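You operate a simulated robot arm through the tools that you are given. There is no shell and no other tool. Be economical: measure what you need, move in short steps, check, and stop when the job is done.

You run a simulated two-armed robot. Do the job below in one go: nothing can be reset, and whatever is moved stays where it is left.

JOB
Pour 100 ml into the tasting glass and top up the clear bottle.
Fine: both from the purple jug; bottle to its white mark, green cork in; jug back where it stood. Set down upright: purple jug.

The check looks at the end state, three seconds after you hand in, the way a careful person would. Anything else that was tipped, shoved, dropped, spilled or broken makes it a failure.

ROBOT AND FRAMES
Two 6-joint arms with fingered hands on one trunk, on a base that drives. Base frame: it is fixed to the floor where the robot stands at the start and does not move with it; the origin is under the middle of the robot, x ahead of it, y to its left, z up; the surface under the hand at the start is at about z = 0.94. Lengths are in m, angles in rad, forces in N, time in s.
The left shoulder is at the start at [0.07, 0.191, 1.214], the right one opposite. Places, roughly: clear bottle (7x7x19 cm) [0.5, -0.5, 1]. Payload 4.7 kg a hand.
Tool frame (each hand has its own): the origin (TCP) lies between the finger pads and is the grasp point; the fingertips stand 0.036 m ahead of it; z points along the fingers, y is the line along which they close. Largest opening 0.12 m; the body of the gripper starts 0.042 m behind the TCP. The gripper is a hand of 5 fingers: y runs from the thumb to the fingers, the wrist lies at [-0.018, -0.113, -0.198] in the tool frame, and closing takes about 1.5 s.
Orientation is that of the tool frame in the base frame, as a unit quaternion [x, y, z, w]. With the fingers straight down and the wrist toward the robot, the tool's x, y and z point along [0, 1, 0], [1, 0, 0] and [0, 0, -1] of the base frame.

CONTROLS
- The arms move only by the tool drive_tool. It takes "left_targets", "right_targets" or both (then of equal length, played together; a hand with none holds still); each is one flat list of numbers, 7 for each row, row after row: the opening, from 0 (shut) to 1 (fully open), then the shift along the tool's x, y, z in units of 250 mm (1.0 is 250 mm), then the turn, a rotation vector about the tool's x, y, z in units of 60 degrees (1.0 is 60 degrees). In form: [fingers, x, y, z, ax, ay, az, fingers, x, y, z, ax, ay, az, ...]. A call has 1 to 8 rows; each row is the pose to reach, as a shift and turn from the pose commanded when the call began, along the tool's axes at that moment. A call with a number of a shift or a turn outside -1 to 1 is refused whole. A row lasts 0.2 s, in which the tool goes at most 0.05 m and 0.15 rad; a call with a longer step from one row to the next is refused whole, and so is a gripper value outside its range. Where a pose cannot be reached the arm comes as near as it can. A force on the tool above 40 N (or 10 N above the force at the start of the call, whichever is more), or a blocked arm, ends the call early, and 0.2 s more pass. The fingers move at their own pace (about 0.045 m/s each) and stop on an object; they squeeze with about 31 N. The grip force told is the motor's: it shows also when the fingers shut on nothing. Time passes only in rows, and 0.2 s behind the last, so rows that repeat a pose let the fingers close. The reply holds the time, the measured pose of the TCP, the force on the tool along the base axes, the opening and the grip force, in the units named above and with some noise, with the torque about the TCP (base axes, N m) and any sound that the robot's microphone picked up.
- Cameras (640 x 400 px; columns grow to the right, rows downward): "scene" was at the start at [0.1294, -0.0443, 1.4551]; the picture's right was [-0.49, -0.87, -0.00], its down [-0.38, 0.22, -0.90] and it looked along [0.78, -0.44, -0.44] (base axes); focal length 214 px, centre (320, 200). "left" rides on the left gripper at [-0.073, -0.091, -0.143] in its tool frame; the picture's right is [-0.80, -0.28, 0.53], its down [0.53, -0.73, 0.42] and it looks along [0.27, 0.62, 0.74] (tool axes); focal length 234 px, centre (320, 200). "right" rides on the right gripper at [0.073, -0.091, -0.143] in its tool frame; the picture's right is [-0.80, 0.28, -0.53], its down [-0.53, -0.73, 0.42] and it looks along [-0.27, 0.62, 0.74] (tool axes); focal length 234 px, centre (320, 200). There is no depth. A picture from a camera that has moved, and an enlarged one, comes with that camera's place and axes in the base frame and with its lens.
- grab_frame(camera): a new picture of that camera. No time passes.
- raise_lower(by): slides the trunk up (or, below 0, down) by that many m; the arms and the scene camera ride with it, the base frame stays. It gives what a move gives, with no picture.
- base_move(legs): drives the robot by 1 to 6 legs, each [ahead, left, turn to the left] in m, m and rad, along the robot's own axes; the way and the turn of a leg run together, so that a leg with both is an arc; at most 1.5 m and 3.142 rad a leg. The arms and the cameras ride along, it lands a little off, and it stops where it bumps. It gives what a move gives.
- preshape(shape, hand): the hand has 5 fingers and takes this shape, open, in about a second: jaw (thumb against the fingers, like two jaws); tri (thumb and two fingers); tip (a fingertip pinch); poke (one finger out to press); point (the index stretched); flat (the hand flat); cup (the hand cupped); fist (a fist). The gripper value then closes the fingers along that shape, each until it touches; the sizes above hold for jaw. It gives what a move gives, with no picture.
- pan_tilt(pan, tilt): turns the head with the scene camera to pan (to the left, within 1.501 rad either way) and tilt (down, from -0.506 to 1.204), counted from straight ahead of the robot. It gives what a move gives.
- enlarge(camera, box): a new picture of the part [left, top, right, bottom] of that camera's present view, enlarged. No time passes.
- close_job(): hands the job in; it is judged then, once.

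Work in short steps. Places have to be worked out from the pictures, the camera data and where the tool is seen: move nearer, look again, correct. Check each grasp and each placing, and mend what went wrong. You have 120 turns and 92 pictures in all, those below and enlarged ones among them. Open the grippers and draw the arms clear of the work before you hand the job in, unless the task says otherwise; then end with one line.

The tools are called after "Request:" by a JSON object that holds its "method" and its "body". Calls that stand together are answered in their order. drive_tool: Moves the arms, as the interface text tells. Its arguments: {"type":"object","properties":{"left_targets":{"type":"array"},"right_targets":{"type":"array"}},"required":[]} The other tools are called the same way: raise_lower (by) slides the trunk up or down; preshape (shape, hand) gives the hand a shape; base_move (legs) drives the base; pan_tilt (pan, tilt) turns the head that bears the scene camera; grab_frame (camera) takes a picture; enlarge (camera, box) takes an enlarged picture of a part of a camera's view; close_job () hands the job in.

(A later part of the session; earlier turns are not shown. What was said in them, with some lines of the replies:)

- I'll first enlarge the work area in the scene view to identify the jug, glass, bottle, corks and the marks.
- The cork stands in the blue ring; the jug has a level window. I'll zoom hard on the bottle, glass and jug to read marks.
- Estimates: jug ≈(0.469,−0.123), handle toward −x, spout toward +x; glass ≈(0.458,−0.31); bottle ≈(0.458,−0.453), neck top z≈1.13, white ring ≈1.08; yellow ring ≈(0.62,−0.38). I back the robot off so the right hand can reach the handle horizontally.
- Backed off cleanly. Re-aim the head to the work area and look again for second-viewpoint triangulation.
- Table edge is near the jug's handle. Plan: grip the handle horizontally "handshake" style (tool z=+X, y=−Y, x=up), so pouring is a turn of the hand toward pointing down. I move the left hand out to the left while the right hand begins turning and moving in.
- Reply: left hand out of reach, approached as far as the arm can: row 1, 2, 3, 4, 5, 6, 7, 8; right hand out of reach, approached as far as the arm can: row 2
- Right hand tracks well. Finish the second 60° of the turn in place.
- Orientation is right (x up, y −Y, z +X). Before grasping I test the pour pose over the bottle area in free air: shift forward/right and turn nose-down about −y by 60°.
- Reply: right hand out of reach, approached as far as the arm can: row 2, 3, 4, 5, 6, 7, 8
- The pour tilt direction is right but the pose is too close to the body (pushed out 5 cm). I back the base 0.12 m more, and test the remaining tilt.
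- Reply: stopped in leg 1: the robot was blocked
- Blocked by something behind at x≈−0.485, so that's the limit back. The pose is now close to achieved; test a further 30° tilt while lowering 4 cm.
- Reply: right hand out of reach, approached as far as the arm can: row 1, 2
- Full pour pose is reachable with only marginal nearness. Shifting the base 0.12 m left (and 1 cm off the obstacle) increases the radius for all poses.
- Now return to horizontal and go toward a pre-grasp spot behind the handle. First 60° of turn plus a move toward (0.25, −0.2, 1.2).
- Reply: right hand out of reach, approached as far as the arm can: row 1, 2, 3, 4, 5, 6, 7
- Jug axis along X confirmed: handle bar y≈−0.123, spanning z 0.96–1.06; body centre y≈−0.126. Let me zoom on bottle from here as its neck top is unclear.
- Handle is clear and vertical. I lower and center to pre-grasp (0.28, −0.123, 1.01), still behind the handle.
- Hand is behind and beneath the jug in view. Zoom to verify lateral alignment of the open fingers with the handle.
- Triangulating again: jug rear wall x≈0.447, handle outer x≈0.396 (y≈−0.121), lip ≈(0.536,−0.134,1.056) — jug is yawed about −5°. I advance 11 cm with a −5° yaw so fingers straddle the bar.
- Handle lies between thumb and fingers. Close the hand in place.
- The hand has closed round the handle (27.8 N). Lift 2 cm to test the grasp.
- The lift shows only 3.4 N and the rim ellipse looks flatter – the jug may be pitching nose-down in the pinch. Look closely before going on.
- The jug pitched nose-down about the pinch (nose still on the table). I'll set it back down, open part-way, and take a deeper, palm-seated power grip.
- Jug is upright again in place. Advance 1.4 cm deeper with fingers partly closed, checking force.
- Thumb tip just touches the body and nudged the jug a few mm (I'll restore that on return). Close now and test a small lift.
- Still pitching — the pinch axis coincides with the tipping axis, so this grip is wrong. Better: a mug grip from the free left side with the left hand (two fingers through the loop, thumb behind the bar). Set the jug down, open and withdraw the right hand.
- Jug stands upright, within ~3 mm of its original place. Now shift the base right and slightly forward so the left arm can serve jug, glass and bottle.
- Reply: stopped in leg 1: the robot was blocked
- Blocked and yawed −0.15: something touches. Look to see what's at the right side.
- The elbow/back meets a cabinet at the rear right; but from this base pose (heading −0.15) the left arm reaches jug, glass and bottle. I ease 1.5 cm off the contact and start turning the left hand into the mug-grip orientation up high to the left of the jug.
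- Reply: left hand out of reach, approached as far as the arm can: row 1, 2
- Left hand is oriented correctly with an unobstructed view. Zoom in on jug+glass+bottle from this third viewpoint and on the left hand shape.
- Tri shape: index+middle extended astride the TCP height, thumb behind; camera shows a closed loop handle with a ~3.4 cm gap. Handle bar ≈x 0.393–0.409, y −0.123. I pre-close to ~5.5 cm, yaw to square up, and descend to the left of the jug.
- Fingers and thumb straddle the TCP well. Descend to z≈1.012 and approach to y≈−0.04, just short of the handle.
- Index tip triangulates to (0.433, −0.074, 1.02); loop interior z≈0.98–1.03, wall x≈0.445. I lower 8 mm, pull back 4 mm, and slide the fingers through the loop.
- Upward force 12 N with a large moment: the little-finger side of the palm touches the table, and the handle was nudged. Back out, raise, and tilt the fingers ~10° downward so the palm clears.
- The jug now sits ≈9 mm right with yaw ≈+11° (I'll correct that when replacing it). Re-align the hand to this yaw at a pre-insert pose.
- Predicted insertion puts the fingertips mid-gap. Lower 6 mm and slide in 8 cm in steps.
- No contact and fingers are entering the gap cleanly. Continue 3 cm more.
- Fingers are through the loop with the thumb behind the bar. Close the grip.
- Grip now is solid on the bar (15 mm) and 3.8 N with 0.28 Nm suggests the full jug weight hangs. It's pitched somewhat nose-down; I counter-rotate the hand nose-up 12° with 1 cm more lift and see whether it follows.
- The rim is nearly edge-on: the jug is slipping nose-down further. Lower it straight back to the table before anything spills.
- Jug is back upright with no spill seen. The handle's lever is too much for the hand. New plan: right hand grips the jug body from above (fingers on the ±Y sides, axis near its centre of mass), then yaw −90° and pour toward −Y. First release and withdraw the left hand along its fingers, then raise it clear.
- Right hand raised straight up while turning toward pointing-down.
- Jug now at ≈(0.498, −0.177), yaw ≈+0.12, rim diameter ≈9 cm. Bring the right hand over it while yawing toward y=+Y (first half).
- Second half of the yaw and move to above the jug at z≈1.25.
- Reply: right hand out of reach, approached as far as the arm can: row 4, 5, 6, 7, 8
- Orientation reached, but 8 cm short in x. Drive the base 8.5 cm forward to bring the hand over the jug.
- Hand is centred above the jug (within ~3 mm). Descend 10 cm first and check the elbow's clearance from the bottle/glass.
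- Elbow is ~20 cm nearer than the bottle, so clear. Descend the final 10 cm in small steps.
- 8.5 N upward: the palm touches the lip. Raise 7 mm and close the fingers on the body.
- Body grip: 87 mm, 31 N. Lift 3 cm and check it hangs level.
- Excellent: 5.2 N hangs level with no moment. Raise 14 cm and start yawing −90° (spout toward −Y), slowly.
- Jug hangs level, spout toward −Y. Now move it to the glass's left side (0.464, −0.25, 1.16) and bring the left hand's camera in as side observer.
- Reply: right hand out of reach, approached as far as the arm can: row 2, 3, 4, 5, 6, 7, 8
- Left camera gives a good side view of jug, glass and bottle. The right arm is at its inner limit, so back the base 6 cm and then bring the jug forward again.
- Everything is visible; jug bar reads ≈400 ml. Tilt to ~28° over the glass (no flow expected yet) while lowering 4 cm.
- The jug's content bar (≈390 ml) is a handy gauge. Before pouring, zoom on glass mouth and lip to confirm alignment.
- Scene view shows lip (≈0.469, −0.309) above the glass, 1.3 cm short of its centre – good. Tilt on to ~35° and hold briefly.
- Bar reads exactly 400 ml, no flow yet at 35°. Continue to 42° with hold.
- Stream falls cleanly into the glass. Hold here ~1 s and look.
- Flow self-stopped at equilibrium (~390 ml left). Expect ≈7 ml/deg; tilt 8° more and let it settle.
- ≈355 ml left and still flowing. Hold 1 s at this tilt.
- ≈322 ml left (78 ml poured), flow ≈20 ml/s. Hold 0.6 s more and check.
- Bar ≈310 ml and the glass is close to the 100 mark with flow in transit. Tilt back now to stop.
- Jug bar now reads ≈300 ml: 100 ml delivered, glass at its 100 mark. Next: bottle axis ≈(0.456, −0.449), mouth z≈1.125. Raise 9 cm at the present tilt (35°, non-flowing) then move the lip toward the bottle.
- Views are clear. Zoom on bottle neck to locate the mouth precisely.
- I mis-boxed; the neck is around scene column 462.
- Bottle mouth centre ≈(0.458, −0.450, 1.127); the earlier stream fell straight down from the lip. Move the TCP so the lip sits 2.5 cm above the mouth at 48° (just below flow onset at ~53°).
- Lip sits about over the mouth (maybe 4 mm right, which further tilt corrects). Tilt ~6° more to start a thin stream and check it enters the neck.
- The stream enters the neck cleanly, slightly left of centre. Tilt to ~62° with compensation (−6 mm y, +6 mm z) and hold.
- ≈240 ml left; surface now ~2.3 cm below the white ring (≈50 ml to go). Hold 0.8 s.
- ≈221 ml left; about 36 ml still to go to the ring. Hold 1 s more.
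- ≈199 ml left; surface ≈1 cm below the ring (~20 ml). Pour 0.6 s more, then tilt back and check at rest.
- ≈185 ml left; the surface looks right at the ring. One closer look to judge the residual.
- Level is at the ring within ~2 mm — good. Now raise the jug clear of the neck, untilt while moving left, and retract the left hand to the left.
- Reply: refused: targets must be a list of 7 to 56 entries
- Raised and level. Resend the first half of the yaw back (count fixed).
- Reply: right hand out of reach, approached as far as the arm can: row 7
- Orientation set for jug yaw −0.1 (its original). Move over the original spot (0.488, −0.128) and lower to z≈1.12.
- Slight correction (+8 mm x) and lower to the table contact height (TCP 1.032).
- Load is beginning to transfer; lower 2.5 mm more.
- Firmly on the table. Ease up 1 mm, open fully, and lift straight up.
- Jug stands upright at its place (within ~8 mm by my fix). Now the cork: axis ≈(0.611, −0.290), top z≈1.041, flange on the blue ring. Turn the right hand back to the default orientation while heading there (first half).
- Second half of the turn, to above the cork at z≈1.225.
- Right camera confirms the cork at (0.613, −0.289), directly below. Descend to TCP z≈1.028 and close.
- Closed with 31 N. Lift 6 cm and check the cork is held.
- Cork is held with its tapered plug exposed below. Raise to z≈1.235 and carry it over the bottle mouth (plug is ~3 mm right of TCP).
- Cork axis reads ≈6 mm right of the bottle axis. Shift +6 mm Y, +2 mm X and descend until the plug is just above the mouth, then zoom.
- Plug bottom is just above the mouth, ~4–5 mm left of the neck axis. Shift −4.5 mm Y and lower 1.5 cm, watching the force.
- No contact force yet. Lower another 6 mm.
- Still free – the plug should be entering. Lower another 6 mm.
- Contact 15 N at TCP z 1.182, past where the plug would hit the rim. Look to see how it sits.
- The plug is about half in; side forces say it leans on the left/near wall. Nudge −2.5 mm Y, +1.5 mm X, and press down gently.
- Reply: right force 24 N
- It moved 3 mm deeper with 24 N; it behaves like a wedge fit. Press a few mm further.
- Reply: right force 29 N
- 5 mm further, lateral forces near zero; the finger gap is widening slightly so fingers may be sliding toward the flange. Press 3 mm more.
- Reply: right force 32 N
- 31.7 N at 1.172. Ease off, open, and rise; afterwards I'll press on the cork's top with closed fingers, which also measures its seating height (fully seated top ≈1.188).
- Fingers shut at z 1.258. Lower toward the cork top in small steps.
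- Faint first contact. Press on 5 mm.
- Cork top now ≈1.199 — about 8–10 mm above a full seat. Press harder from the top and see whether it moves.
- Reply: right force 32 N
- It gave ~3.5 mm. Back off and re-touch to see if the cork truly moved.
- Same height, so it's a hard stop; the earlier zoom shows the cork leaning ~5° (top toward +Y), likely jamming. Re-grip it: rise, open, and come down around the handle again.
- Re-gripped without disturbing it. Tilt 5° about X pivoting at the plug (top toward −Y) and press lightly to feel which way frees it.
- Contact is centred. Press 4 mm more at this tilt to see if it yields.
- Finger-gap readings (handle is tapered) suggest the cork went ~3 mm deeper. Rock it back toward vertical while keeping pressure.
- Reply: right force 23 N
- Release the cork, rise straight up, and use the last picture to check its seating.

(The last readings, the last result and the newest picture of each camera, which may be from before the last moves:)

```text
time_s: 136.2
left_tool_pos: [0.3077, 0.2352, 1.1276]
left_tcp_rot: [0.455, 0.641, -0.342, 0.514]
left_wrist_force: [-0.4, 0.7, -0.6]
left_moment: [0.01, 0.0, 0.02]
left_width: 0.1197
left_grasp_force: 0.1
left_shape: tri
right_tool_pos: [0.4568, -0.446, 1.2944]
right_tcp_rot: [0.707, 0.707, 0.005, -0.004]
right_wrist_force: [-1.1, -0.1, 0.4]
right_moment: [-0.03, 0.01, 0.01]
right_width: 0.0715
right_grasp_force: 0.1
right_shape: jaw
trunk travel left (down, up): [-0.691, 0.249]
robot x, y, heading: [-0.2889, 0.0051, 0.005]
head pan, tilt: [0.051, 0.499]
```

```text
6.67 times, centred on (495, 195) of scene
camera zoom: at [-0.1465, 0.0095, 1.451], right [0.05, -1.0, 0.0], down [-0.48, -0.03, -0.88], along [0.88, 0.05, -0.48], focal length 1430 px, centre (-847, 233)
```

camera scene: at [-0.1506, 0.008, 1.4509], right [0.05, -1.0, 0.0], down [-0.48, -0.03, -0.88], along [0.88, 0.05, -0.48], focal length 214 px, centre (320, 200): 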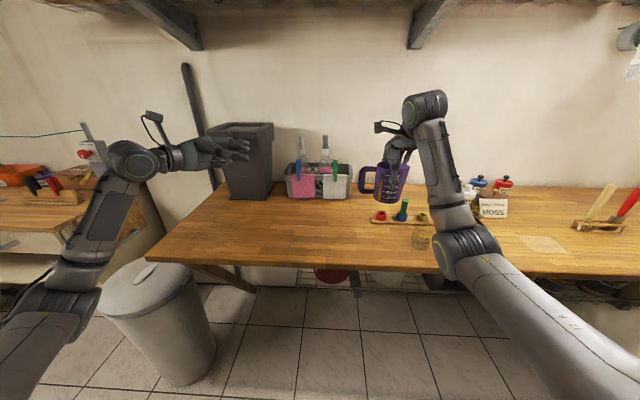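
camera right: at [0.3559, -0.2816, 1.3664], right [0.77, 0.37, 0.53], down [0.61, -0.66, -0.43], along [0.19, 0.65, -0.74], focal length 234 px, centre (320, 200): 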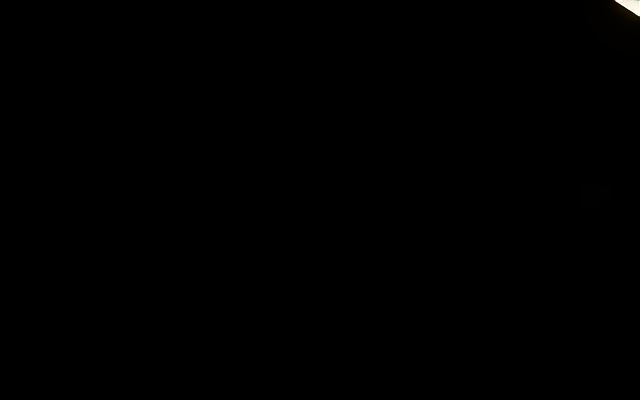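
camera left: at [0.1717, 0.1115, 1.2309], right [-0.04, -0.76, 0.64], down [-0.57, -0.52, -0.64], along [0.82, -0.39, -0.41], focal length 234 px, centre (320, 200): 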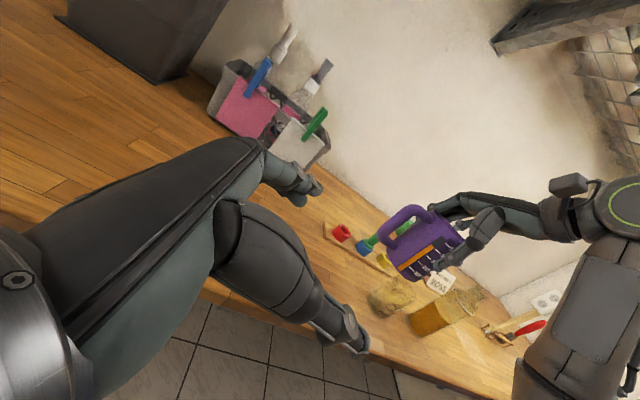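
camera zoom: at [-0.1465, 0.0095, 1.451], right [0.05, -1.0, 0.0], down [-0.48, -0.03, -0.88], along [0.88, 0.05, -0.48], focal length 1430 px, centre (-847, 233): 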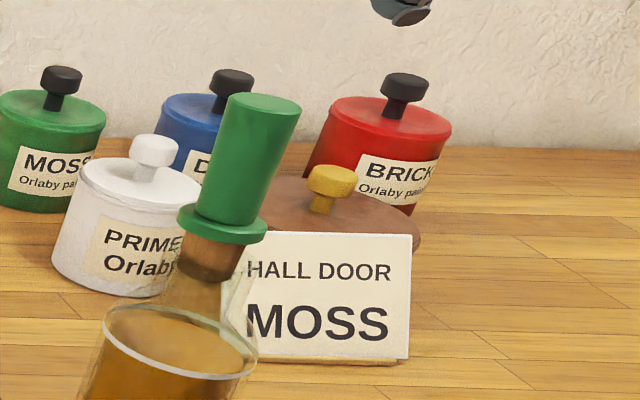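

The cork stands upright, plug in the neck, level at the white ring, everything else undisturbed. Draw the right arm up and clear with open hand.

Request:
{"method": "drive_tool", "body": {"right_targets": [0.8, 0, 0, -0.15, 0, 0, 0, 1, 0, 0, -0.3, 0, 0, 0, 1, 0, 0, -0.45, 0, 0, 0, 1, 0, 0, -0.6, 0, 0, 0, 1, -0.15, 0, -0.6, 0, 0, 0, 1, -0.3, 0, -0.6, 0, 0, 0, 1, -0.4, 0, -0.6, 0, 0, 0]}}

Request:
{"method": "base_move", "body": {"legs": [[-0.1, 0, 0]]}}

```text
time_s: 137.8
left_tool_pos: [0.3074, 0.2341, 1.1288]
left_tcp_rot: [0.455, 0.641, -0.342, 0.515]
left_wrist_force: [-0.3, 0.2, 0.6]
left_moment: [0.02, 0.04, -0.01]
left_width: 0.1198
left_grasp_force: 0.0
left_shape: tri
right_tool_pos: [0.4577, -0.5495, 1.4423]
right_tcp_rot: [0.707, 0.707, 0.005, -0.004]
right_wrist_force: [0.3, -0.5, -0.4]
right_moment: [0.01, 0.01, 0.0]
right_width: 0.1198
right_grasp_force: 0.0
right_shape: jaw
right hand out of reach, approached as far as the arm can: row 2, 3, 4
trunk travel left (down, up): [-0.691, 0.249]
robot x, y, heading: [-0.287, 0.0024, 0.007]
head pan, tilt: [0.051, 0.499]
```

```text
time_s: 138.9
left_tool_pos: [0.2105, 0.234, 1.1288]
left_tcp_rot: [0.455, 0.642, -0.342, 0.513]
left_wrist_force: [-0.7, -0.3, 0.9]
left_moment: [0.01, -0.01, 0.0]
left_width: 0.1198
left_grasp_force: 0.1
left_shape: tri
right_tool_pos: [0.3621, -0.5511, 1.4411]
right_tcp_rot: [0.706, 0.708, 0.004, -0.005]
right_wrist_force: [0.6, -0.3, 0.5]
right_moment: [0.0, -0.05, 0.02]
right_width: 0.1195
right_grasp_force: 0.2
right_shape: jaw
trunk travel left (down, up): [-0.691, 0.249]
robot x, y, heading: [-0.384, 0.0051, -0.0]
head pan, tilt: [0.051, 0.499]
```

Both arms are clear and open; hand in the job.

Request:
{"method": "close_job", "body": {}}

```text
The job is handed in.
```

The glass holds about 100 ml and the bottle is filled to within about 2 mm of its white mark, both from the purple jug. The jug stands upright within about 1 cm of where it was. The green cork is upright in the bottle neck, but it stopped with roughly 5 mm of plug still showing and would not press further. I saw no spills and nothing else moved.
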